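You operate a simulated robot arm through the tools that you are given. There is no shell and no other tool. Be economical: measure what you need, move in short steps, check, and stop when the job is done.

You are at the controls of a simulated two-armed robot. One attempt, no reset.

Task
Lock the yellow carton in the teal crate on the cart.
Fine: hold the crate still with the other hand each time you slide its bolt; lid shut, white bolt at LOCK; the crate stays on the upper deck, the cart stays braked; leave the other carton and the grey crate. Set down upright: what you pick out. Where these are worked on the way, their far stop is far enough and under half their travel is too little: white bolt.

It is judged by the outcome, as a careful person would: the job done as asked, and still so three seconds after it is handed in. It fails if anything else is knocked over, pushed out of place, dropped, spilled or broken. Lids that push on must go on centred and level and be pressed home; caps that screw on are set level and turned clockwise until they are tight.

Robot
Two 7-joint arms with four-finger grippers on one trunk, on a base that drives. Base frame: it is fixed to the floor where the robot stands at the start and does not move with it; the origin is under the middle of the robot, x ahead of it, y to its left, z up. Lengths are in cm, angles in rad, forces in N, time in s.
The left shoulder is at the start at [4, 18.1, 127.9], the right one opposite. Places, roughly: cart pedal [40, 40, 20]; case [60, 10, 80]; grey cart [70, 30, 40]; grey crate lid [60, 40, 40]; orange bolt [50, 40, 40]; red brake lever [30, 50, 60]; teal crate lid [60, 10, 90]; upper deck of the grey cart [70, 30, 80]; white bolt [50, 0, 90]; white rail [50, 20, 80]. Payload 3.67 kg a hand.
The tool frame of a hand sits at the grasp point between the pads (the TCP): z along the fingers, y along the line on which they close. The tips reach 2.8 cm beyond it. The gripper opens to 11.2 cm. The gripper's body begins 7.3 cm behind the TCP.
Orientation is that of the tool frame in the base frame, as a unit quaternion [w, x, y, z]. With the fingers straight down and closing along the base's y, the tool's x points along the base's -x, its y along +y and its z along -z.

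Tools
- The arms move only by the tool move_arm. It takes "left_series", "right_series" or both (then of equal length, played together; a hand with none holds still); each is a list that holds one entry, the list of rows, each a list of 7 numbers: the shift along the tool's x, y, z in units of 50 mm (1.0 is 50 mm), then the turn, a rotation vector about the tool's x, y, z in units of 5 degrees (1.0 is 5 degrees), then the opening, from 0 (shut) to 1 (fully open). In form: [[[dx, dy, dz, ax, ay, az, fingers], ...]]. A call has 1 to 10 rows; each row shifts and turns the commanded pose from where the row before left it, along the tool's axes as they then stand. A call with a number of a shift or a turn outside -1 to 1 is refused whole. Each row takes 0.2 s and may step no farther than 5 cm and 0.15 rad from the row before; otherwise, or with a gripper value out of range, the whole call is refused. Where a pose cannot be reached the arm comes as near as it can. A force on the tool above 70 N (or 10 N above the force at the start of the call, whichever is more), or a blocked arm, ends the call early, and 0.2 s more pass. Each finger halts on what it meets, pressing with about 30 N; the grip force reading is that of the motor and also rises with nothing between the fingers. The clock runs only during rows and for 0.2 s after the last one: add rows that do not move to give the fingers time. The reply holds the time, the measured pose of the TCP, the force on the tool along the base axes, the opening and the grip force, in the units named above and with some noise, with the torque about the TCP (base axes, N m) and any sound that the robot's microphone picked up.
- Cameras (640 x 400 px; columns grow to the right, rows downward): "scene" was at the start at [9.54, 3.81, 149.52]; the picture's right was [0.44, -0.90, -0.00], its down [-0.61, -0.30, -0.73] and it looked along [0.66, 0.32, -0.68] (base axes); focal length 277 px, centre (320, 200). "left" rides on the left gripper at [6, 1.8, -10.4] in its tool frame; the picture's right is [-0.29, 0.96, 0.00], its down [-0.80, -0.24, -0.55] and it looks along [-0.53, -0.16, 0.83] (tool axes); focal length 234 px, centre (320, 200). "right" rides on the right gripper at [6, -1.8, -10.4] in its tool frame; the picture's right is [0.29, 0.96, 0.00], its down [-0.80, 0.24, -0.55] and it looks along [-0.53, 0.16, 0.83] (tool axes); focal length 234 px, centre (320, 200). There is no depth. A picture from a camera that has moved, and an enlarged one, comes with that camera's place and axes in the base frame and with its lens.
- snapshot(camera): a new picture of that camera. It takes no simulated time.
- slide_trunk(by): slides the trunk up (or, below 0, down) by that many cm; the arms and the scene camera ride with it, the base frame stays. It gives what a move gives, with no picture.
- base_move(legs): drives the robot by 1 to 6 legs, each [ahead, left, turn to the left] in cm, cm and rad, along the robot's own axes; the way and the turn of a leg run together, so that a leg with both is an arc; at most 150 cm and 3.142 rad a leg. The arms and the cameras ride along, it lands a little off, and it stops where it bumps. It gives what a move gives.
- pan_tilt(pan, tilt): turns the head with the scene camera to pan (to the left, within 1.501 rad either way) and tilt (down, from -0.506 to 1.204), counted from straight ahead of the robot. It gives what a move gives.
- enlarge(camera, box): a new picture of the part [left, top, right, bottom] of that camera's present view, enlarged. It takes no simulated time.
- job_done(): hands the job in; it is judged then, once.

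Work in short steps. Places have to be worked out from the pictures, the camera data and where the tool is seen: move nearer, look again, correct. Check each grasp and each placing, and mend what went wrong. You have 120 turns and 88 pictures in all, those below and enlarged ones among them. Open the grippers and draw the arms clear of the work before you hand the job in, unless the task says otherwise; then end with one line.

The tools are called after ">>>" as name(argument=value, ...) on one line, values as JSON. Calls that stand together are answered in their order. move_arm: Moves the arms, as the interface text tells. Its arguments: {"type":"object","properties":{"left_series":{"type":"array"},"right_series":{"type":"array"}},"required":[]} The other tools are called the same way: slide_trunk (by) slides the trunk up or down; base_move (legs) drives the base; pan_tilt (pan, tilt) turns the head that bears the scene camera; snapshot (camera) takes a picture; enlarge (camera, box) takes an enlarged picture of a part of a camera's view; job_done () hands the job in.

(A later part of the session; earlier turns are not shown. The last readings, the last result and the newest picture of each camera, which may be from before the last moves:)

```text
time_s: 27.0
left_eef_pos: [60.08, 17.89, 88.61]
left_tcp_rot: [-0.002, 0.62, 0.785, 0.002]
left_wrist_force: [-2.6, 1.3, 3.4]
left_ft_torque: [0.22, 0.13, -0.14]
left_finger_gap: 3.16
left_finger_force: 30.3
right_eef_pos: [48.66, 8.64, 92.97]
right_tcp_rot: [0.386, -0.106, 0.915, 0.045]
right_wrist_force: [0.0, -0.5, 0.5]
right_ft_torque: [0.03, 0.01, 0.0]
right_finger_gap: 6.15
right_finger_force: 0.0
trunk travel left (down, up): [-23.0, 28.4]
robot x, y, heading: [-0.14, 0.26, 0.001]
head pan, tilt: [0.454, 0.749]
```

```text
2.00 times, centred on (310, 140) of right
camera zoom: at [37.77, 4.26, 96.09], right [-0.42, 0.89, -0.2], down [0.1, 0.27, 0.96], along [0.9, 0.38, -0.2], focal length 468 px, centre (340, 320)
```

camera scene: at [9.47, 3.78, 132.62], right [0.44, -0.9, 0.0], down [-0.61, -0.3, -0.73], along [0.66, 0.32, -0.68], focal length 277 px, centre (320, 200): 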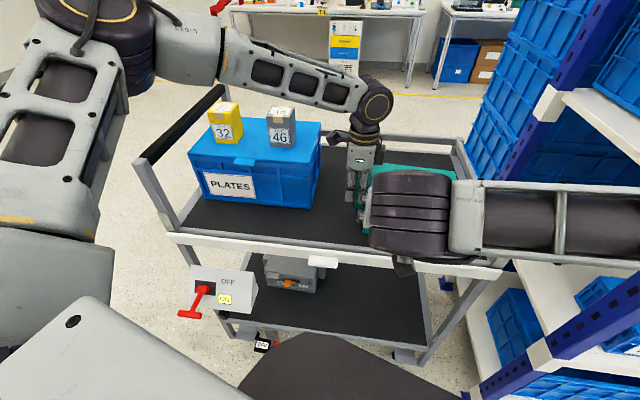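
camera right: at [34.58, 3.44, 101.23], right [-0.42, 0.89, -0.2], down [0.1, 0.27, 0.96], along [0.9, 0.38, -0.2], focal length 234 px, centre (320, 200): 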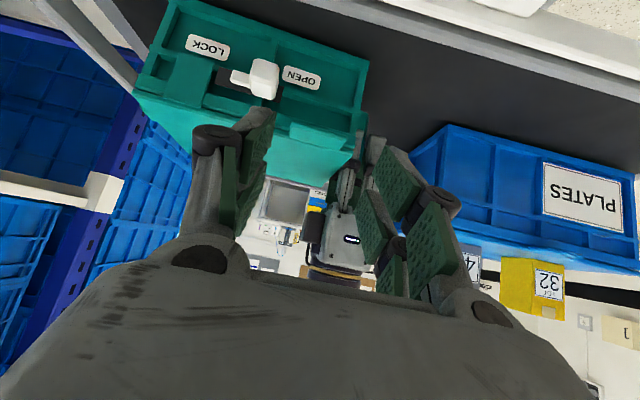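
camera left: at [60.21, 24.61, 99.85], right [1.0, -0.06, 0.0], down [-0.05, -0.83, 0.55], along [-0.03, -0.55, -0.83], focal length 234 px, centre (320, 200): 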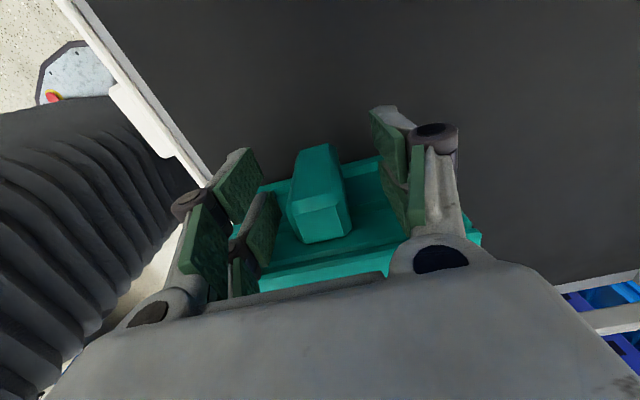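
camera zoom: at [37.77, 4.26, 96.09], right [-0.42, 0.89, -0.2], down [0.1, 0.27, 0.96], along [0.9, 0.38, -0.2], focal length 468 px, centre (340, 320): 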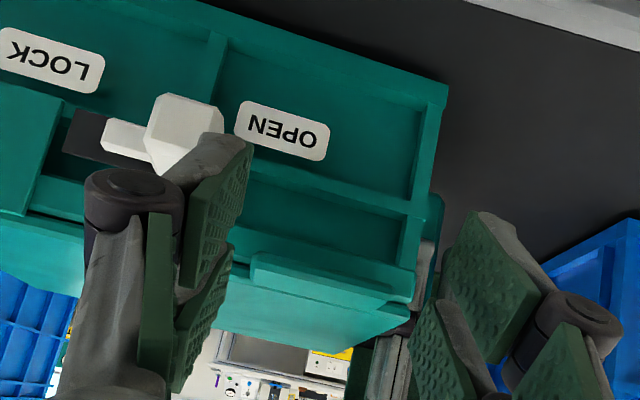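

The tab is between the finger pairs but close to the left pad in the picture. I'll open a touch, shift 0.2 cm, advance 1.9 cm, and close on the tab.

>>> move_arm(right_series=[[[0, -0.04, 0, 0, 0, 0, 0.59], [0, 0, 0.2, 0, 0, 0, 0.59], [0, 0, 0.18, 0, 0, 0, 0.59], [0, 0, 0, 0, 0, 0, 0.59]]])

>>> enlarge(camera="right", box=[160, 40, 460, 240])

```text
time_s: 28.0
left_eef_pos: [60.04, 18.0, 88.65]
left_tcp_rot: [-0.001, 0.62, 0.784, 0.002]
left_wrist_force: [-1.2, 0.4, 4.7]
left_ft_torque: [0.22, 0.12, -0.12]
left_finger_gap: 3.18
left_finger_force: 30.4
right_eef_pos: [50.03, 8.79, 91.71]
right_tcp_rot: [0.386, -0.107, 0.915, 0.046]
right_wrist_force: [0.0, -0.6, -0.2]
right_ft_torque: [0.01, 0.02, 0.0]
right_finger_gap: 6.62
right_finger_force: 0.1
trunk travel left (down, up): [-23.0, 28.4]
robot x, y, heading: [-0.31, 0.13, -0.004]
head pan, tilt: [0.454, 0.749]
```

```text
2.00 times, centred on (310, 140) of right
camera zoom: at [39.24, 4.36, 94.75], right [-0.42, 0.89, -0.2], down [0.1, 0.27, 0.96], along [0.9, 0.38, -0.2], focal length 468 px, centre (340, 320)
```

zoom: 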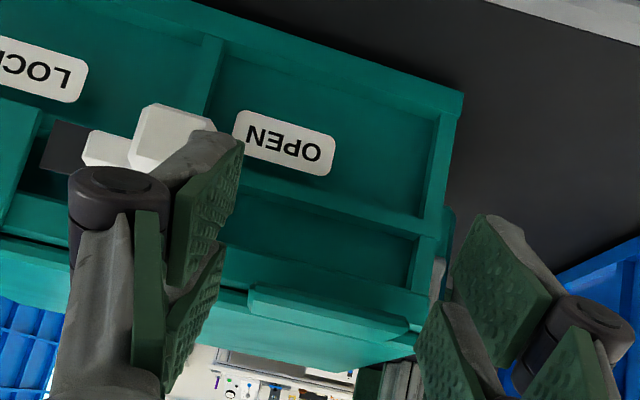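

The tab is level with the upper pads, so I'll close on it.

>>> move_arm(right_series=[[[0, 0, 0, 0, 0, 0, 0.45], [0, 0, 0, 0, 0, 0, 0.35], [0, 0, 0, 0, 0, 0, 0.3], [0, 0, 0, 0, 0, 0, 0.2]]])

>>> enlarge(camera="right", box=[160, 40, 460, 240])

```text
time_s: 29.0
left_eef_pos: [60.03, 17.94, 88.55]
left_tcp_rot: [0.0, 0.619, 0.785, 0.001]
left_wrist_force: [-0.6, -6.0, 3.2]
left_ft_torque: [0.24, 0.09, 0.08]
left_finger_gap: 3.16
left_finger_force: 30.2
right_eef_pos: [50.13, 8.81, 91.61]
right_tcp_rot: [0.386, -0.107, 0.915, 0.046]
right_wrist_force: [-1.1, 7.8, 0.1]
right_ft_torque: [0.27, -0.01, 0.59]
right_finger_gap: 4.96
right_finger_force: 30.1
trunk travel left (down, up): [-23.0, 28.4]
robot x, y, heading: [0.02, 0.19, -0.004]
head pan, tilt: [0.454, 0.749]
```

```text
2.00 times, centred on (310, 140) of right
camera zoom: at [39.21, 4.39, 94.76], right [-0.42, 0.89, -0.2], down [0.1, 0.27, 0.96], along [0.9, 0.38, -0.2], focal length 468 px, centre (340, 320)
```

zoom: 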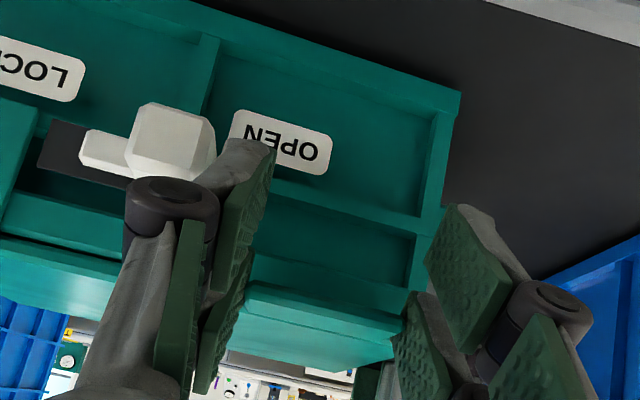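

The tab is gripped (gap 4.96 cm). The left wrist would be in the lid's swing, so I'll release the lug and lift the left hand away first.

>>> move_arm(left_series=[[[0, 0, 0, 0, 0, 0, 0.45], [0, 0, 0, 0, 0, 0, 0.6], [0, 0, -0.6, 0, 0, 0, 0.6], [0, 0, -0.8, 0, 0, 0, 0.6], [0, 0, -0.8, 0, 0, 0, 0.6], [0.5, 0, -0.8, 0, 0, 0, 0.6], [0.7, -0.4, -0.4, 0, 0, 0, 0.6], [0.7, -0.4, -0.4, 0, 0, 0, 0.6]]])

>>> move_arm(right_series=[[[-0.21, 0, -0.18, 0, 0, 0, 0.2], [-0.217, 0, -0.18, 0, 0, 0, 0.2], [-0.482, 0, -0.279, 0, 0, 0, 0.2], [0, 0, 0, 0, 0, 0, 0.2]]])

>>> snapshot(camera="scene")

```text
time_s: 30.8
left_eef_pos: [54.01, 26.36, 107.5]
left_tcp_rot: [-0.001, 0.62, 0.785, 0.001]
left_wrist_force: [0.4, 0.4, 0.7]
left_ft_torque: [-0.04, -0.04, 0.01]
left_finger_gap: 6.72
left_finger_force: 0.0
right_eef_pos: [49.97, 8.81, 91.64]
right_tcp_rot: [0.384, -0.107, 0.916, 0.046]
right_wrist_force: [-2.2, -1.2, 2.1]
right_ft_torque: [0.36, -0.3, -0.11]
right_finger_gap: 4.96
right_finger_force: 29.8
trunk travel left (down, up): [-23.0, 28.4]
robot x, y, heading: [0.14, 0.05, -0.003]
head pan, tilt: [0.454, 0.749]
```

```text
time_s: 31.8
left_eef_pos: [54.15, 26.39, 107.56]
left_tcp_rot: [-0.001, 0.619, 0.786, 0.002]
left_wrist_force: [1.1, 0.1, 0.0]
left_ft_torque: [-0.01, -0.02, 0.01]
left_finger_gap: 6.71
left_finger_force: 0.1
right_eef_pos: [51.21, 8.8, 97.22]
right_tcp_rot: [0.386, -0.106, 0.915, 0.046]
right_wrist_force: [0.2, 0.1, -0.2]
right_ft_torque: [0.0, 0.01, 0.01]
right_finger_gap: 2.22
right_finger_force: 0.0
trunk travel left (down, up): [-23.0, 28.4]
robot x, y, heading: [-0.05, -0.33, -0.004]
head pan, tilt: [0.454, 0.749]
```

```text
51 pictures are left
camera scene: at [9.55, 3.79, 132.62], right [0.44, -0.9, 0.0], down [-0.61, -0.3, -0.73], along [0.66, 0.32, -0.68], focal length 277 px, centre (320, 200)
```

scene: 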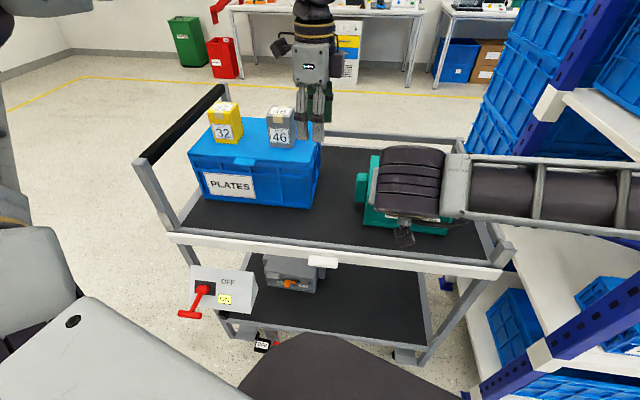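

The grip slipped off the tab. I'll look at it from the right camera.

>>> enlarge(camera="right", box=[140, 0, 460, 220])

>>> snapshot(camera="left")

```text
1.82 times, centred on (300, 110) of right
camera zoom: at [40.33, 4.46, 100.29], right [-0.42, 0.89, -0.2], down [0.1, 0.27, 0.96], along [0.9, 0.38, -0.2], focal length 426 px, centre (356, 364)
```

zoom: 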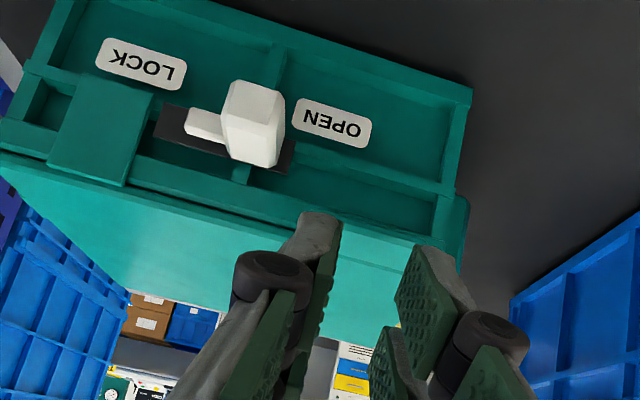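

```text
49 pictures are left
camera left: at [54.45, 32.54, 117.95], right [1.0, -0.06, 0.0], down [-0.05, -0.83, 0.55], along [-0.03, -0.55, -0.83], focal length 234 px, centre (320, 200)
```

left: 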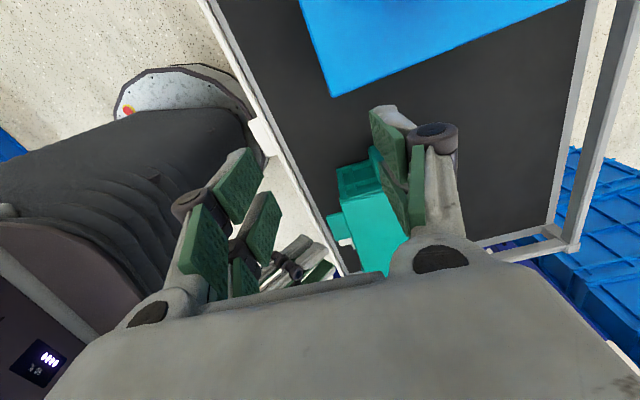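

The lid fell shut again, so friction on the tab's sides isn't enough. Instead I'll hook under the tab: back off, drop below its level, come forward beneath it, and push up.

>>> move_arm(right_series=[[[0.42, 0.09, -0.42, 0, 0, 0, 0.2], [0.42, 0, -0.42, 0, 0, 0, 0.2], [0.53, 0, 0.53, 0, 0, 0, 0.2], [0.53, 0, 0.53, 0, 0, 0, 0.2], [0, 0, 0, 0, 0, 0, 0.2]]])

>>> enlarge(camera="right", box=[140, 0, 460, 220])

```text
time_s: 33.0
left_eef_pos: [54.07, 26.42, 107.45]
left_tcp_rot: [0.0, 0.619, 0.785, 0.002]
left_wrist_force: [0.1, -1.0, -0.6]
left_ft_torque: [0.03, -0.01, -0.02]
left_finger_gap: 6.72
left_finger_force: 0.0
right_eef_pos: [45.37, 7.82, 89.73]
right_tcp_rot: [0.385, -0.106, 0.915, 0.046]
right_wrist_force: [0.2, -0.6, -0.2]
right_ft_torque: [-0.02, -0.04, -0.01]
right_finger_gap: 2.24
right_finger_force: 0.0
trunk travel left (down, up): [-23.0, 28.4]
robot x, y, heading: [0.04, -0.15, 0.003]
head pan, tilt: [0.454, 0.749]
```

```text
1.82 times, centred on (300, 110) of right
camera zoom: at [34.53, 3.48, 92.78], right [-0.42, 0.89, -0.2], down [0.1, 0.27, 0.96], along [0.9, 0.38, -0.2], focal length 426 px, centre (356, 364)
```

zoom: 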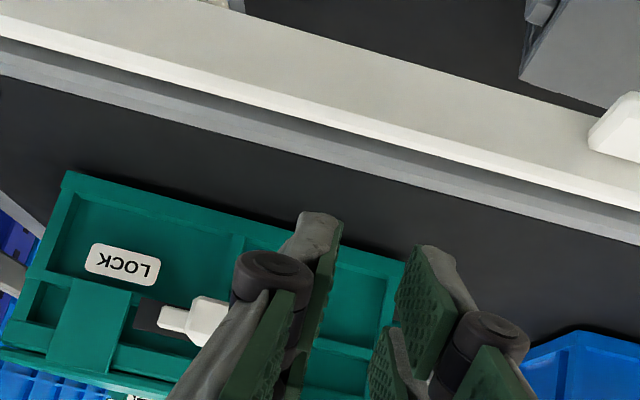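

The fingers are in front of the tab and below it. I'll drop another 0.5 cm and move forward under it.

>>> move_arm(right_series=[[[0.07, 0, 0.07, 0, 0, 0, 0.2], [-0.28, 0, 0.28, 0, 0, 0, 0.2], [-0.28, 0, 0.28, 0, 0, 0, 0.2], [0, 0, 0, 0, 0, 0, 0.2]]])

>>> enlarge(camera="right", box=[160, 40, 460, 240])

```text
time_s: 34.0
left_eef_pos: [54.06, 26.36, 107.61]
left_tcp_rot: [-0.001, 0.62, 0.785, 0.002]
left_wrist_force: [0.4, -0.9, 0.4]
left_ft_torque: [0.05, -0.02, -0.04]
left_finger_gap: 6.71
left_finger_force: 0.0
right_eef_pos: [48.97, 9.07, 89.07]
right_tcp_rot: [0.385, -0.108, 0.916, 0.047]
right_wrist_force: [0.3, 0.0, -0.9]
right_ft_torque: [0.04, -0.01, 0.01]
right_finger_gap: 2.23
right_finger_force: 0.1
trunk travel left (down, up): [-23.0, 28.4]
robot x, y, heading: [0.02, -0.16, -0.004]
head pan, tilt: [0.454, 0.749]
```

```text
2.00 times, centred on (310, 140) of right
camera zoom: at [38.18, 4.51, 92.15], right [-0.42, 0.89, -0.2], down [0.1, 0.27, 0.96], along [0.9, 0.38, -0.2], focal length 468 px, centre (340, 320)
```

zoom: 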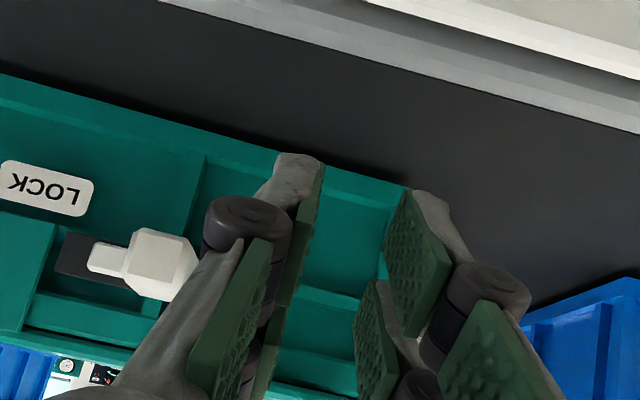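

The fingertips are under the tab. I'll lift along the start of the lid's arc.

>>> move_arm(right_series=[[[-0.3, 0, -0.28, 0, 0, 0, 0.2], [-0.3, 0, -0.26, 0, 0, 0, 0.2], [-0.33, 0, -0.22, 0, 0, 0, 0.2], [0, 0, 0, 0, 0, 0, 0.2]]])

>>> enlarge(camera="right", box=[120, 0, 520, 260])

```text
time_s: 35.0
left_eef_pos: [54.14, 26.29, 107.59]
left_tcp_rot: [-0.001, 0.62, 0.785, 0.001]
left_wrist_force: [0.5, 0.6, -1.4]
left_ft_torque: [-0.03, -0.01, -0.01]
left_finger_gap: 6.73
left_finger_force: 0.1
right_eef_pos: [49.63, 8.93, 95.25]
right_tcp_rot: [0.385, -0.106, 0.916, 0.045]
right_wrist_force: [0.4, 0.6, -1.2]
right_ft_torque: [-0.01, -0.01, 0.0]
right_finger_gap: 2.26
right_finger_force: 0.1
trunk travel left (down, up): [-23.0, 28.4]
robot x, y, heading: [-0.16, 0.03, -0.001]
head pan, tilt: [0.454, 0.749]
```

```text
1.54 times, centred on (320, 130) of right
camera zoom: at [38.74, 4.65, 98.28], right [-0.42, 0.89, -0.2], down [0.1, 0.27, 0.96], along [0.9, 0.38, -0.2], focal length 360 px, centre (320, 308)
```

zoom: 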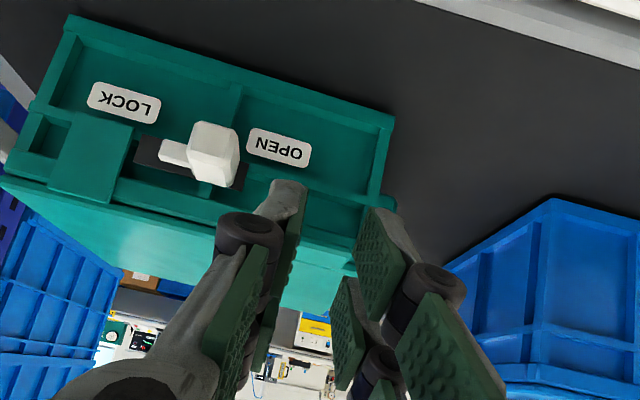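

The fingers passed in front of the tab without catching it, so it sticks out less than I thought. I'll back off, drop, pitch to 65° (flatter), and go about 1.2 cm deeper under it.

>>> move_arm(right_series=[[[0.35, 0, -0.35, 0, 0, 0, 0.2], [0.35, 0, -0.35, 0, 0, 0, 0.2], [0.46, 0, 0.46, 0, 0, 0, 0.2], [0.46, 0, 0.46, 0, 0, 0, 0.2], [0, 0, 0, 0, -1, 0, 0.2], [0, 0, 0, 0, -1, 0, 0.2], [0, 0, 0, 0, -1, 0, 0.2], [0, 0, 0, 0, -1, 0, 0.2], [-0.149, 0, 0.328, 0, 0, 0, 0.2], [0, 0, 0, 0, 0, 0, 0.2]]])

>>> snapshot(camera="right")

>>> snapshot(camera="scene")

```text
time_s: 37.2
left_eef_pos: [53.99, 26.3, 107.64]
left_tcp_rot: [0.0, 0.62, 0.785, 0.002]
left_wrist_force: [0.1, 1.6, 0.2]
left_ft_torque: [0.03, -0.03, 0.0]
left_finger_gap: 6.72
left_finger_force: 0.0
right_eef_pos: [46.47, 8.46, 88.5]
right_tcp_rot: [0.539, -0.097, 0.835, 0.063]
right_wrist_force: [0.0, 0.4, 0.1]
right_ft_torque: [0.0, 0.0, -0.03]
right_finger_gap: 2.24
right_finger_force: 0.0
trunk travel left (down, up): [-23.0, 28.4]
robot x, y, heading: [0.13, -0.06, 0.0]
head pan, tilt: [0.454, 0.749]
```

```text
45 pictures are left
camera right: at [35.33, 3.91, 87.48], right [-0.34, 0.9, -0.26], down [-0.23, 0.19, 0.95], along [0.91, 0.38, 0.14], focal length 234 px, centre (320, 200)
```

right: 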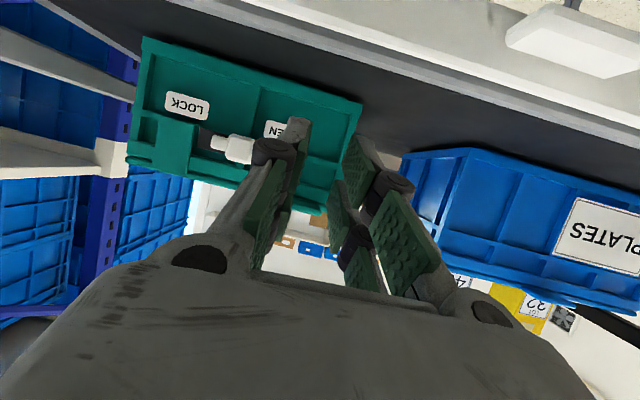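

```text
44 pictures are left
camera scene: at [9.51, 3.79, 132.62], right [0.44, -0.9, 0.0], down [-0.61, -0.3, -0.73], along [0.66, 0.32, -0.68], focal length 277 px, centre (320, 200)
```

scene: 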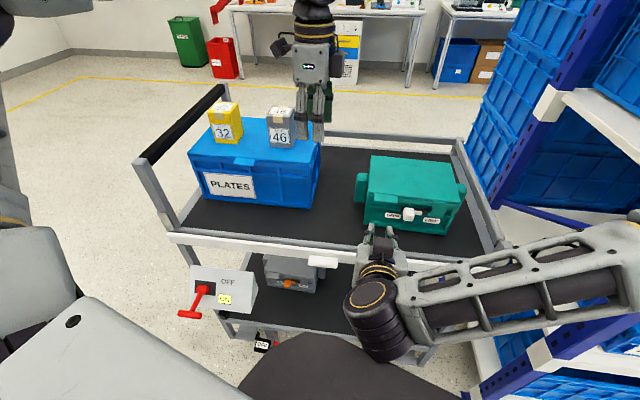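

>>> enlarge(camera="scene", box=[330, 140, 490, 260])

>>> enlarge(camera="right", box=[180, 60, 420, 230])

```text
3.33 times, centred on (410, 200) of scene
camera zoom: at [9.51, 3.79, 132.62], right [0.44, -0.9, 0.0], down [-0.61, -0.3, -0.73], along [0.66, 0.32, -0.68], focal length 925 px, centre (20, 200)
```

zoom: 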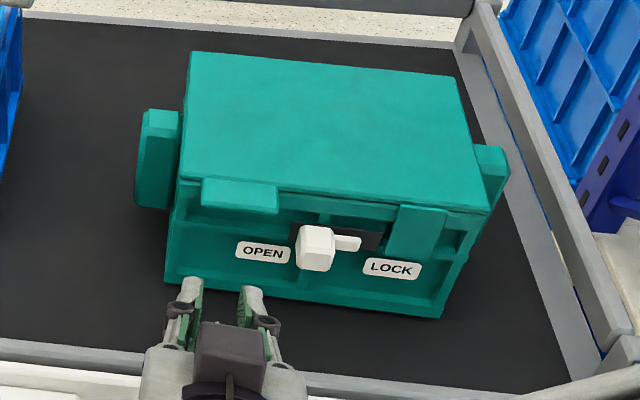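

```text
2.35 times, centred on (300, 145) of right
camera zoom: at [35.33, 3.91, 87.48], right [-0.34, 0.9, -0.26], down [-0.23, 0.19, 0.95], along [0.91, 0.38, 0.14], focal length 551 px, centre (367, 329)
```

zoom: 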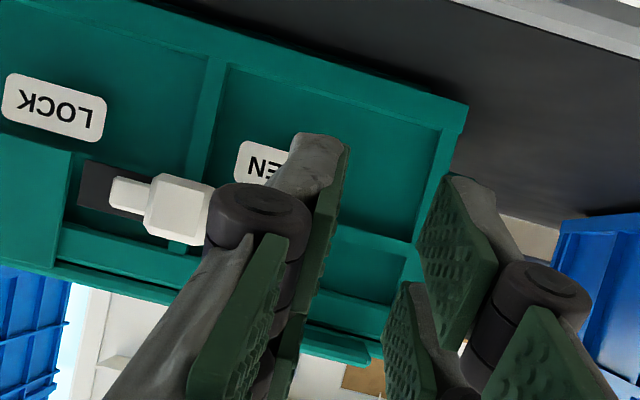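

Re-measured: the crate has shifted about 3 cm back and turned slightly, probably dragged by the slipping tab grip. The tab sticks out only about 1.1 cm, with its underside at z≈90.9. I'll approach under it, stopping about 1 cm short, and check.

>>> move_arm(right_series=[[[-0.203, -0.027, 0.303, 0, 0, 0, 0.2], [-0.203, -0.027, 0.303, 0, 0, 0, 0.2], [-0.203, -0.027, 0.303, 0, 0, 0, 0.2], [0, 0, 0, 0, 0, 0, 0.2]]])

>>> enlarge(camera="scene", box=[330, 140, 490, 260])

>>> enlarge(camera="right", box=[180, 60, 420, 230])

```text
time_s: 38.2
left_eef_pos: [54.01, 26.33, 107.51]
left_tcp_rot: [-0.001, 0.62, 0.785, 0.002]
left_wrist_force: [-0.1, 0.0, -0.1]
left_ft_torque: [-0.01, -0.01, -0.04]
left_finger_gap: 6.7
left_finger_force: 0.1
right_eef_pos: [51.89, 9.2, 89.55]
right_tcp_rot: [0.538, -0.097, 0.835, 0.063]
right_wrist_force: [0.4, 0.0, -0.6]
right_ft_torque: [0.0, 0.02, -0.03]
right_finger_gap: 2.26
right_finger_force: 0.1
trunk travel left (down, up): [-23.0, 28.4]
robot x, y, heading: [-0.08, 0.07, -0.004]
head pan, tilt: [0.454, 0.749]
```

```text
3.33 times, centred on (410, 200) of scene
camera zoom: at [9.52, 3.78, 132.62], right [0.44, -0.9, 0.0], down [-0.61, -0.3, -0.73], along [0.66, 0.32, -0.68], focal length 925 px, centre (20, 200)
```

zoom: 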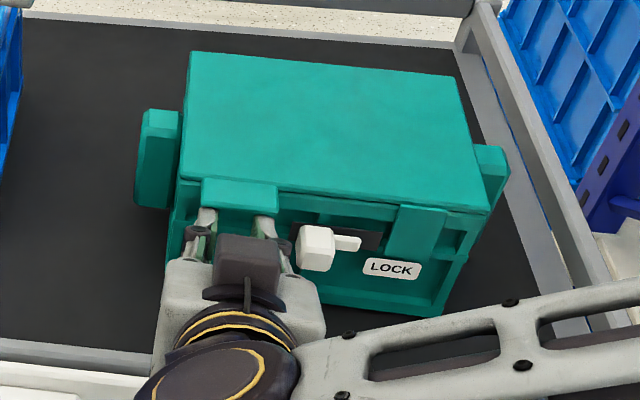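

```text
2.35 times, centred on (300, 145) of right
camera zoom: at [40.74, 4.78, 88.51], right [-0.34, 0.9, -0.26], down [-0.23, 0.19, 0.96], along [0.91, 0.38, 0.14], focal length 551 px, centre (367, 329)
```

zoom: 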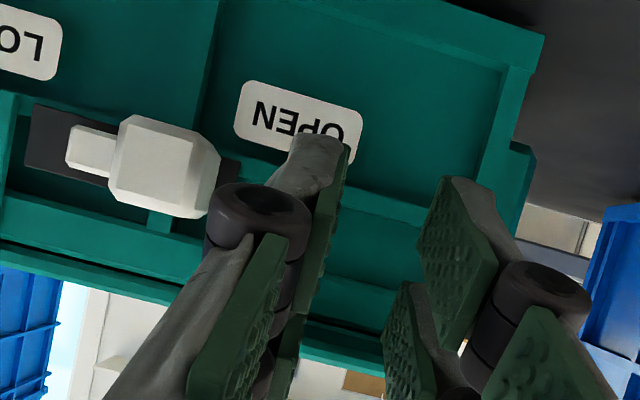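

The tips have gone in under the tab. I'll move 1 cm deeper and then lift 3 cm.

>>> move_arm(right_series=[[[-0.08, 0, 0.18, 0, 0, 0, 0.2], [-0.18, 0, -0.08, 0, 0, 0, 0.2], [-0.18, 0, -0.08, 0, 0, 0, 0.2], [-0.18, 0, -0.06, 0, 0, 0, 0.2], [0, 0, 0, 0, 0, 0, 0.2]]])

>>> enlarge(camera="scene", box=[330, 120, 490, 240])

```text
time_s: 39.4
left_eef_pos: [54.12, 26.3, 107.54]
left_tcp_rot: [-0.001, 0.62, 0.785, 0.002]
left_wrist_force: [-0.7, 0.5, -0.6]
left_ft_torque: [-0.01, 0.01, -0.01]
left_finger_gap: 6.7
left_finger_force: 0.1
right_eef_pos: [52.88, 9.43, 92.35]
right_tcp_rot: [0.537, -0.097, 0.835, 0.063]
right_wrist_force: [-0.5, 0.4, 0.2]
right_ft_torque: [-0.02, 0.01, 0.0]
right_finger_gap: 2.24
right_finger_force: 0.0
trunk travel left (down, up): [-23.0, 28.4]
robot x, y, heading: [0.05, 0.01, -0.002]
head pan, tilt: [0.454, 0.749]
```

```text
3.33 times, centred on (410, 180) of scene
camera zoom: at [9.54, 3.79, 132.62], right [0.44, -0.9, 0.0], down [-0.61, -0.3, -0.73], along [0.66, 0.32, -0.68], focal length 925 px, centre (20, 267)
```

zoom: 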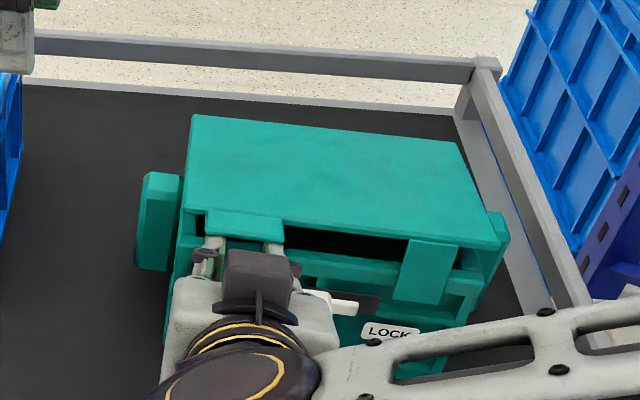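

The lid is opening, with a dark gap showing and negligible force. I'll keep following the arc while pushing a little deeper under it.

>>> move_arm(right_series=[[[-0.29, 0, -0.01, 0, 0, 0, 0.2], [-0.29, 0, -0.01, 0, 0, 0, 0.2], [-0.3, 0, 0.04, 0, 0, 0, 0.2], [-0.3, 0, 0.04, 0, 0, 0, 0.2], [-0.29, 0, 0.08, 0, 0, 0, 0.2], [-0.29, 0, 0.08, 0, 0, 0, 0.2], [0, 0, 0, 0, 0, 0, 0.2]]])

>>> enlarge(camera="scene", box=[310, 80, 510, 240])

```text
time_s: 41.0
left_eef_pos: [54.18, 26.32, 107.74]
left_tcp_rot: [-0.001, 0.62, 0.785, 0.001]
left_wrist_force: [-0.4, 0.4, 0.2]
left_ft_torque: [0.02, 0.02, 0.0]
left_finger_gap: 6.73
left_finger_force: 0.0
right_eef_pos: [57.6, 10.44, 99.96]
right_tcp_rot: [0.538, -0.098, 0.835, 0.065]
right_wrist_force: [0.1, -0.3, -0.9]
right_ft_torque: [0.0, -0.01, 0.01]
right_finger_gap: 2.26
right_finger_force: 0.1
trunk travel left (down, up): [-23.0, 28.4]
robot x, y, heading: [-0.48, 0.03, -0.002]
head pan, tilt: [0.454, 0.749]
```

```text
2.50 times, centred on (410, 160) of scene
camera zoom: at [9.54, 3.79, 132.62], right [0.44, -0.9, 0.0], down [-0.61, -0.3, -0.73], along [0.66, 0.32, -0.68], focal length 694 px, centre (95, 300)
```

zoom: 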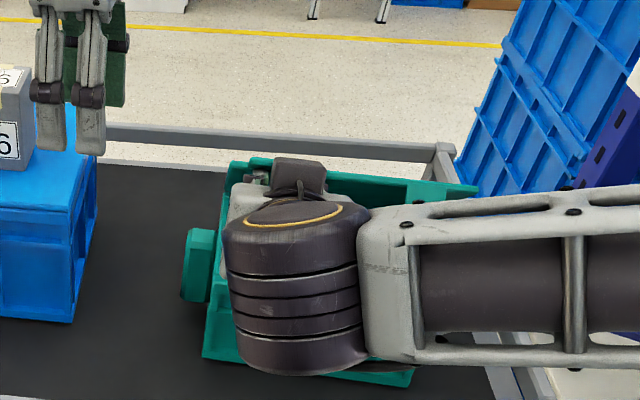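

The lid is at about 40°. I'll continue rotating my tip about the hinge to about 80°.

>>> move_arm(right_series=[[[-0.38, 0, 0.19, 0, 0, 0, 0.2], [-0.38, 0, 0.19, 0, 0, 0, 0.2], [-0.33, 0, 0.335, 0, 0, 0, 0.2], [-0.33, 0, 0.335, 0, 0, 0, 0.2], [0, 0, 0, 0, 0, 0, 0.2]]])

>>> enlarge(camera="scene", box=[310, 60, 510, 240])

```text
time_s: 42.2
left_eef_pos: [54.09, 26.26, 107.58]
left_tcp_rot: [-0.001, 0.62, 0.785, 0.002]
left_wrist_force: [0.9, 0.2, -0.7]
left_ft_torque: [0.02, -0.03, 0.01]
left_finger_gap: 6.74
left_finger_force: 0.1
right_eef_pos: [65.0, 12.24, 104.33]
right_tcp_rot: [0.538, -0.098, 0.835, 0.065]
right_wrist_force: [-0.1, -0.8, -0.8]
right_ft_torque: [-0.02, 0.02, 0.02]
right_finger_gap: 2.24
right_finger_force: 0.1
trunk travel left (down, up): [-23.0, 28.4]
robot x, y, heading: [-0.1, -0.08, -0.003]
head pan, tilt: [0.454, 0.749]
```

```text
2.22 times, centred on (410, 150) of scene
camera zoom: at [9.49, 3.76, 132.62], right [0.44, -0.9, 0.0], down [-0.61, -0.3, -0.73], along [0.66, 0.32, -0.68], focal length 616 px, centre (120, 311)
```

zoom: 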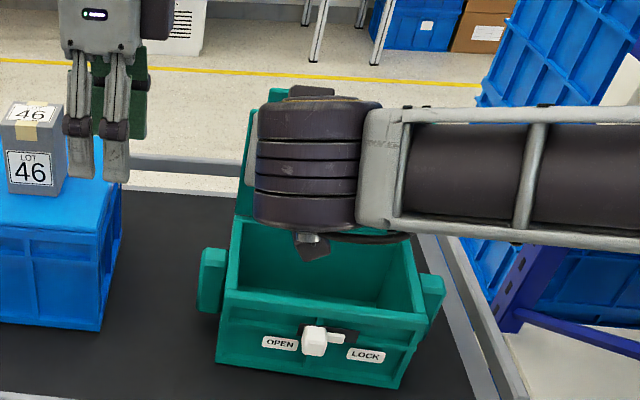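

The lid is nearly upright and the crate is empty inside. I'll push it past vertical.

>>> move_arm(right_series=[[[-0.16, 0, 0.324, 0, 0, 0, 0.2], [-0.16, 0, 0.324, 0, 0, 0, 0.2], [-0.1, 0, 0.3, 0, 0, 0, 0.2], [0, 0, 0, 0, 0, 0, 0.2]]])

>>> enlarge(camera="scene", box=[310, 60, 510, 240])

```text
time_s: 43.2
left_eef_pos: [54.12, 26.34, 107.57]
left_tcp_rot: [-0.001, 0.62, 0.785, 0.001]
left_wrist_force: [0.7, -0.3, -0.4]
left_ft_torque: [0.0, 0.0, 0.0]
left_finger_gap: 6.7
left_finger_force: 0.1
right_eef_pos: [70.1, 13.43, 104.13]
right_tcp_rot: [0.538, -0.096, 0.835, 0.063]
right_wrist_force: [0.3, 0.4, -0.2]
right_ft_torque: [-0.03, 0.01, -0.03]
right_finger_gap: 2.23
right_finger_force: 0.1
trunk travel left (down, up): [-23.0, 28.4]
robot x, y, heading: [-0.0, -0.01, 0.001]
head pan, tilt: [0.454, 0.749]
```

```text
2.22 times, centred on (410, 150) of scene
camera zoom: at [9.51, 3.77, 132.62], right [0.44, -0.9, 0.0], down [-0.61, -0.3, -0.73], along [0.66, 0.32, -0.68], focal length 616 px, centre (120, 311)
```

zoom: 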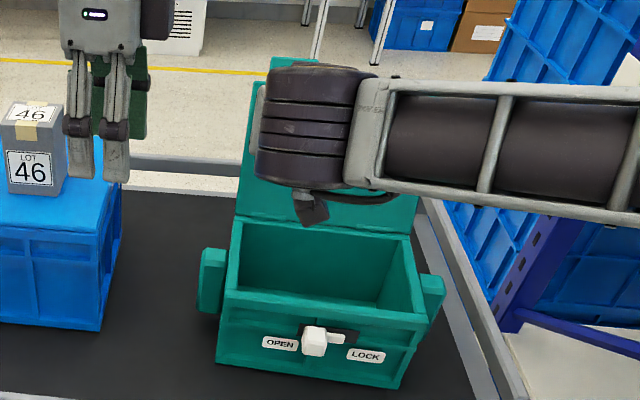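

The lid looks past vertical. I'll draw back and see whether it stays.

>>> move_arm(right_series=[[[0.08, 0, -0.3, 0, 0, 0, 0.2], [0.2, 0, -0.5, 0, 0, 0, 0.2], [0.4, 0, -0.8, 0, 0, 0, 0.2], [0.4, 0, -0.8, 0, 0, 0, 0.2], [0.3, -0.4, -0.8, 0, 0, 0, 0.2], [0.3, -0.6, -0.6, 0, 0, 0, 0.2], [0, -0.8, -0.6, 0, 0, 0, 0.2], [0, 0, 0, 0, 0, 0, 0.2]]])

>>> snapshot(camera="scene")

```text
time_s: 45.0
left_eef_pos: [54.09, 26.49, 107.42]
left_tcp_rot: [0.0, 0.619, 0.785, 0.001]
left_wrist_force: [0.6, -0.1, -1.1]
left_ft_torque: [-0.04, -0.03, 0.06]
left_finger_gap: 6.69
left_finger_force: 0.0
right_eef_pos: [49.45, -0.39, 105.49]
right_tcp_rot: [0.538, -0.097, 0.835, 0.063]
right_wrist_force: [0.4, 0.7, -0.8]
right_ft_torque: [-0.04, -0.01, -0.01]
right_finger_gap: 2.28
right_finger_force: 0.1
trunk travel left (down, up): [-23.0, 28.4]
robot x, y, heading: [0.22, -0.15, 0.001]
head pan, tilt: [0.454, 0.749]
```

```text
35 pictures are left
camera scene: at [9.61, 3.94, 132.61], right [0.44, -0.9, 0.0], down [-0.61, -0.3, -0.73], along [0.66, 0.32, -0.68], focal length 277 px, centre (320, 200)
```

scene: 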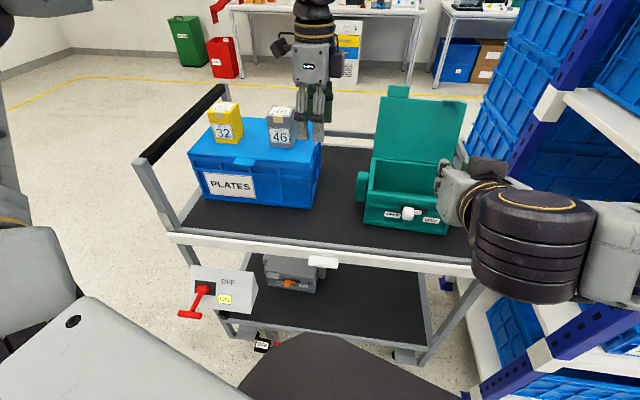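

The lid stays open by itself. The carton is near (53, 50, 100), just out of reach, so I'll raise the left hand and then drive 8 cm forward and 10 cm left. That should put both the carton and the crate within the left arm's reach.

>>> move_arm(left_series=[[[0, -0.3, -0.8, 0, 0, 0, 0.7], [0, -0.5, -0.8, 0, 0, 0, 0.8], [0, -0.5, -0.6, 0, 0, 0, 0.8], [0, 0, 0, 0, 0, 0, 0.8]]])

>>> base_move(legs=[[8, 10, 0]])

>>> snapshot(camera="scene")

>>> snapshot(camera="left")

```text
time_s: 46.0
left_eef_pos: [47.88, 24.74, 118.75]
left_tcp_rot: [-0.001, 0.62, 0.785, 0.002]
left_wrist_force: [0.4, -0.3, 0.3]
left_ft_torque: [0.0, 0.03, 0.01]
left_finger_gap: 8.97
left_finger_force: 0.1
right_eef_pos: [49.4, -0.52, 105.52]
right_tcp_rot: [0.538, -0.097, 0.835, 0.063]
right_wrist_force: [0.9, -0.1, -0.1]
right_ft_torque: [0.01, -0.02, -0.01]
right_finger_gap: 2.22
right_finger_force: 0.1
trunk travel left (down, up): [-23.0, 28.4]
robot x, y, heading: [-0.17, -0.15, -0.002]
head pan, tilt: [0.454, 0.749]
```

```text
time_s: 47.3
left_eef_pos: [55.83, 34.87, 118.7]
left_tcp_rot: [-0.001, 0.62, 0.785, 0.002]
left_wrist_force: [0.5, 0.0, -1.0]
left_ft_torque: [0.01, -0.02, -0.02]
left_finger_gap: 8.96
left_finger_force: 0.0
right_eef_pos: [57.42, 9.6, 105.58]
right_tcp_rot: [0.538, -0.097, 0.835, 0.063]
right_wrist_force: [0.2, 0.1, 0.1]
right_ft_torque: [-0.01, 0.0, 0.0]
right_finger_gap: 2.24
right_finger_force: 0.0
trunk travel left (down, up): [-23.0, 28.4]
robot x, y, heading: [8.16, 10.25, -0.001]
head pan, tilt: [0.454, 0.749]
```

```text
34 pictures are left
camera scene: at [17.65, 14.0, 132.62], right [0.44, -0.9, 0.0], down [-0.61, -0.3, -0.73], along [0.66, 0.32, -0.68], focal length 277 px, centre (320, 200)
```

scene: 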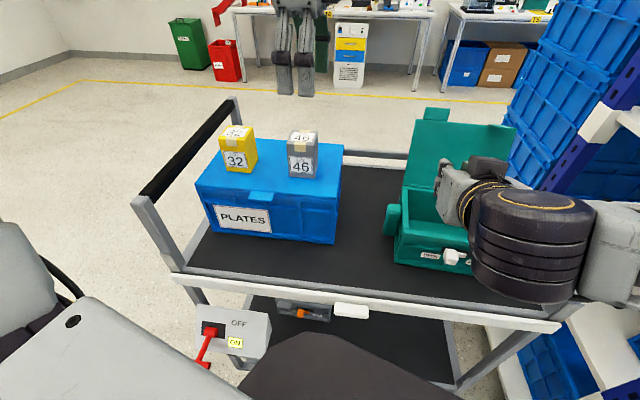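

```text
33 pictures are left
camera left: at [56.16, 41.14, 129.11], right [1.0, -0.06, 0.0], down [-0.05, -0.83, 0.55], along [-0.03, -0.55, -0.83], focal length 234 px, centre (320, 200)
```

left: 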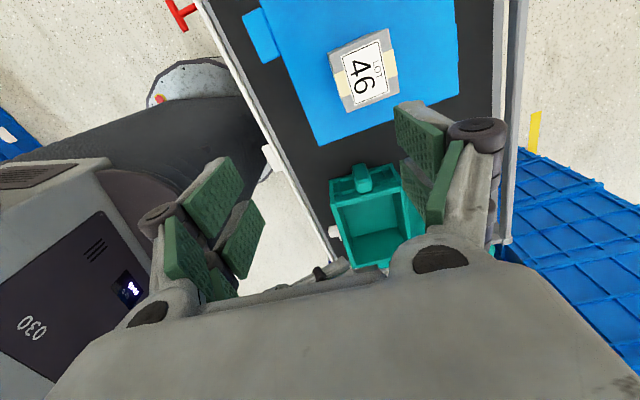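

Triangulated: the yellow carton's top centre is near (56, 52, 104), and its base is at z≈96.5. I'll move the left hand above it and look.

>>> move_arm(left_series=[[[0.83, 0.2, 0, 0, 0, 0, 0.8], [0.83, 0.2, 0, 0, 0, 0, 0.8], [0.83, 0.2, 0, 0, 0, 0, 0.8], [0.83, 0.2, 0, 0, 0, 0, 0.8], [0, 0, 0, 0, 0, 0, 0.8]]])

>>> snapshot(camera="left")

```text
time_s: 48.5
left_eef_pos: [55.9, 52.05, 118.96]
left_tcp_rot: [-0.001, 0.619, 0.785, 0.002]
left_wrist_force: [0.7, 0.8, -0.1]
left_ft_torque: [0.03, -0.01, 0.04]
left_finger_gap: 8.98
left_finger_force: 0.1
right_eef_pos: [57.41, 9.5, 105.53]
right_tcp_rot: [0.538, -0.096, 0.835, 0.063]
right_wrist_force: [-0.1, -0.2, 0.2]
right_ft_torque: [0.03, -0.01, 0.01]
right_finger_gap: 2.23
right_finger_force: 0.0
trunk travel left (down, up): [-23.0, 28.4]
robot x, y, heading: [7.93, 9.79, -0.003]
head pan, tilt: [0.454, 0.749]
```

```text
32 pictures are left
camera left: at [56.28, 58.33, 129.37], right [1.0, -0.06, 0.0], down [-0.05, -0.83, 0.55], along [-0.03, -0.55, -0.84], focal length 234 px, centre (320, 200)
```

left: 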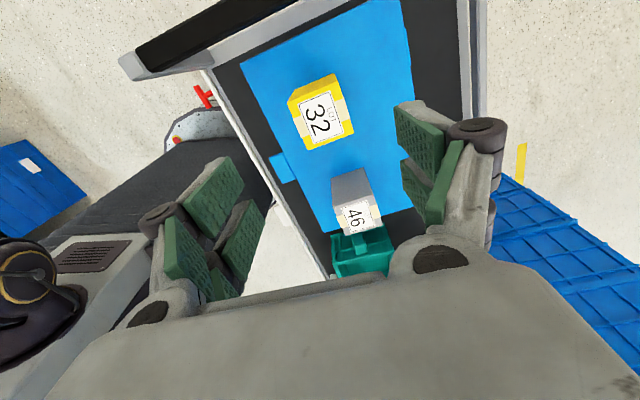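

The carton's top centre is at about (56.4, 52), nearly under the hand, and it is about 5 cm wide. I'll centre and descend around it in two stages.

>>> move_arm(left_series=[[[0, 0.09, 0.6, 0, 0, 0, 0.8], [0, 0, 0.7, 0, 0, 0, 0.8], [0, 0, 0.7, 0, 0, 0, 0.8], [0, 0, 0, 0, 0, 0, 0.8]]])

>>> snapshot(camera="left")

```text
time_s: 49.5
left_eef_pos: [56.38, 52.13, 108.83]
left_tcp_rot: [-0.001, 0.62, 0.785, 0.002]
left_wrist_force: [-0.1, 0.9, 0.4]
left_ft_torque: [0.0, 0.02, 0.01]
left_finger_gap: 8.98
left_finger_force: 0.2
right_eef_pos: [57.44, 9.59, 105.56]
right_tcp_rot: [0.538, -0.098, 0.835, 0.065]
right_wrist_force: [0.4, 0.9, 0.7]
right_ft_torque: [-0.03, 0.0, 0.01]
right_finger_gap: 2.25
right_finger_force: 0.1
trunk travel left (down, up): [-23.0, 28.4]
robot x, y, heading: [8.03, 10.45, 0.0]
head pan, tilt: [0.454, 0.749]
```

```text
31 pictures are left
camera left: at [56.71, 58.37, 119.22], right [1.0, -0.06, 0.0], down [-0.05, -0.83, 0.55], along [-0.03, -0.55, -0.83], focal length 234 px, centre (320, 200)
```

left: 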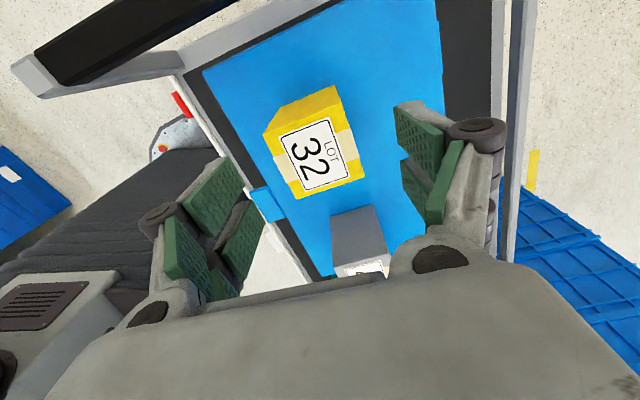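

It is centred between the fingers, with its yaw nearly matching. I'll descend 8 cm.

>>> move_arm(left_series=[[[-0.03, 0, 0.5, 0, 0, -0.3, 0.8], [0, 0, 0.55, 0, 0, 0, 0.8], [0, 0, 0.55, 0, 0, 0, 0.8], [0, 0, 0, 0, 0, 0, 0.8], [0, 0, 0, 0, 0, 0, 0.6], [0, 0, 0, 0, 0, 0, 0.5], [0, 0, 0, 0, 0, 0, 0.4], [0, 0, 0, 0, 0, 0, 0.3], [0, 0, 0, 0, 0, 0, 0.3]]])

>>> snapshot(camera="left")

```text
time_s: 51.5
left_eef_pos: [56.29, 52.11, 100.85]
left_tcp_rot: [-0.001, 0.61, 0.793, 0.001]
left_wrist_force: [0.6, -0.1, -0.4]
left_ft_torque: [0.01, -0.05, 0.0]
left_finger_gap: 5.56
left_finger_force: 29.8
right_eef_pos: [57.39, 9.57, 105.51]
right_tcp_rot: [0.538, -0.096, 0.835, 0.063]
right_wrist_force: [0.2, 0.3, -0.7]
right_ft_torque: [-0.02, -0.02, -0.04]
right_finger_gap: 2.25
right_finger_force: 0.0
trunk travel left (down, up): [-23.0, 28.4]
robot x, y, heading: [8.24, 10.01, 0.0]
head pan, tilt: [0.454, 0.749]
```

```text
30 pictures are left
camera left: at [56.52, 58.32, 111.23], right [1.0, -0.03, 0.0], down [-0.03, -0.83, 0.55], along [-0.02, -0.55, -0.83], focal length 234 px, centre (320, 200)
```

left: 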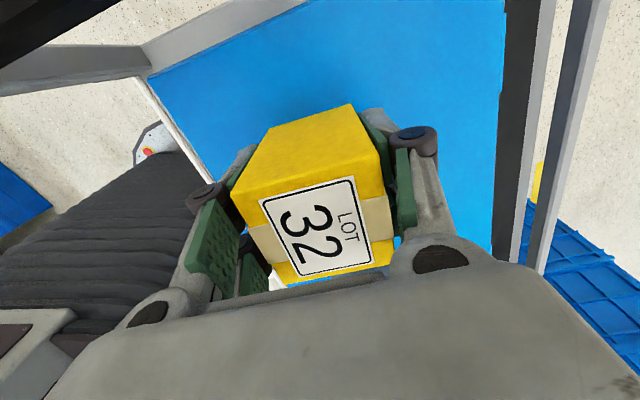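

The carton is gripped (5.56 cm). I'll lift it, and at the same time move the right hand away from above the crate.

>>> move_arm(left_series=[[[0, 0, -0.4, 0, 0, 0, 0.3], [0, 0, -0.6, 0, 0, 0, 0.3], [0, 0, -0.7, 0, 0, 0, 0.3], [0, 0, -0.7, 0, 0, 0, 0.3], [0, 0, -0.4, 0, 0, 0, 0.3]]], right_series=[[[0.28, -0.3, -0.615, 0, 0, 0, 0.2], [0.28, -0.6, -0.615, 0, 0, 0, 0.2], [0.28, -0.6, -0.615, 0, 0, 0, 0.2], [0.28, -0.6, -0.615, 0, 0, 0, 0.2], [0, 0, 0, 0, 0, 0, 0.2]]])

>>> snapshot(camera="scene")

```text
time_s: 52.7
left_eef_pos: [56.16, 51.95, 114.83]
left_tcp_rot: [0.0, 0.609, 0.793, 0.002]
left_wrist_force: [-0.5, -0.4, -0.9]
left_ft_torque: [-0.02, 0.05, 0.0]
left_finger_gap: 5.56
left_finger_force: 30.3
right_eef_pos: [56.92, 4.29, 107.48]
right_tcp_rot: [0.538, -0.097, 0.835, 0.063]
right_wrist_force: [0.7, -0.1, 0.8]
right_ft_torque: [-0.03, -0.03, -0.01]
right_finger_gap: 2.24
right_finger_force: 0.1
right hand out of reach, approached as far as the arm can: row 1, 2, 3, 4
trunk travel left (down, up): [-23.0, 28.4]
robot x, y, heading: [7.99, 10.5, -0.003]
head pan, tilt: [0.454, 0.749]
```

```text
29 pictures are left
camera scene: at [17.68, 14.07, 132.61], right [0.44, -0.9, 0.0], down [-0.61, -0.3, -0.73], along [0.66, 0.32, -0.68], focal length 277 px, centre (320, 200)
```

scene: 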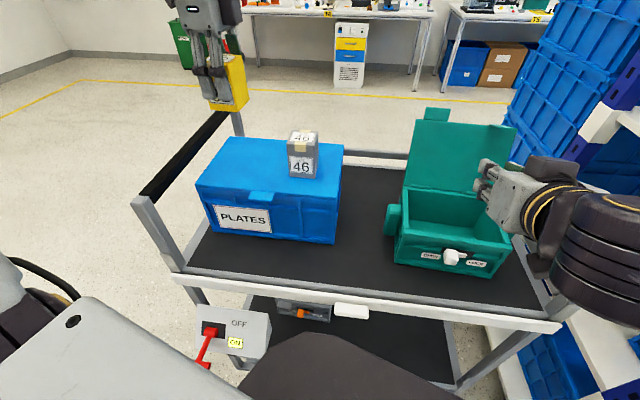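

The carton is lifted cleanly. The right hand couldn't fold further back, so I'll raise it and pitch it back to vertical, off to the right.

>>> move_arm(right_series=[[[-0.44, -0.2, -0.3, 0, 0, 0, 0.35], [-0.44, -0.3, -0.3, 0, 0, 0, 0.35], [-0.2, -0.3, -0.3, 0, 1, 0, 0.35], [0, -0.3, -0.3, 0, 1, 0, 0.35], [0, -0.2, -0.2, 0, 1, 0, 0.35], [0, 0, 0, 0, 1, 0, 0.35], [0, 0, 0, 0, 1, 0, 0.35], [0, 0, 0, 0, 1, 0, 0.35], [0, 0, 0, 0, 1, 0, 0.35], [0, 0, 0, 0, 1, 0, 0.35]]])

>>> move_arm(right_series=[[[0, 0, 0, 0, 1, 0, 0.35], [0, 0, 0, 0, 1, 0, 0.35], [0, 0, 0, 0, 1, 0, 0.35], [0, 0, 0, 0, 1, 0, 0.35], [0, 0, 0, 0, 1, 0, 0.35], [0, 0, 0, 0, 0, 0, 0.35]]])

>>> enlarge(camera="scene", box=[320, 80, 600, 290])

```text
time_s: 54.9
left_eef_pos: [56.28, 52.01, 114.87]
left_tcp_rot: [0.0, 0.609, 0.793, 0.002]
left_wrist_force: [-0.6, 0.3, -1.9]
left_ft_torque: [0.01, -0.02, -0.04]
left_finger_gap: 5.57
left_finger_force: 29.6
right_eef_pos: [54.31, -3.1, 115.59]
right_tcp_rot: [0.219, -0.113, 0.969, 0.026]
right_wrist_force: [0.3, 0.1, 0.2]
right_ft_torque: [0.0, 0.03, 0.01]
right_finger_gap: 3.92
right_finger_force: 0.0
trunk travel left (down, up): [-23.0, 28.4]
robot x, y, heading: [8.12, 10.28, -0.003]
head pan, tilt: [0.454, 0.749]
```

```text
time_s: 56.3
left_eef_pos: [55.67, 51.75, 115.13]
left_tcp_rot: [0.001, 0.61, 0.792, 0.003]
left_wrist_force: [0.5, -0.4, -1.6]
left_ft_torque: [0.02, 0.01, -0.01]
left_finger_gap: 5.56
left_finger_force: 30.3
right_eef_pos: [53.74, -2.99, 115.64]
right_tcp_rot: [0.008, -0.116, 0.993, 0.001]
right_wrist_force: [-0.1, -0.1, 0.5]
right_ft_torque: [-0.02, 0.02, 0.0]
right_finger_gap: 3.92
right_finger_force: 0.0
trunk travel left (down, up): [-23.0, 28.4]
robot x, y, heading: [8.35, 10.0, 0.003]
head pan, tilt: [0.454, 0.749]
```

```text
1.90 times, centred on (460, 185) of scene
camera zoom: at [17.04, 14.01, 132.65], right [0.44, -0.9, 0.0], down [-0.61, -0.3, -0.73], along [0.66, 0.32, -0.68], focal length 528 px, centre (53, 229)
```

zoom: 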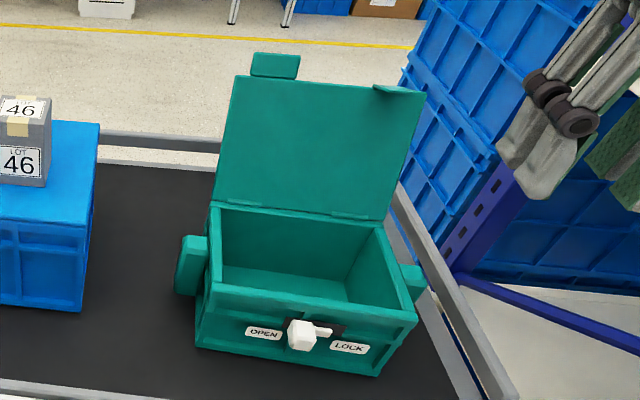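

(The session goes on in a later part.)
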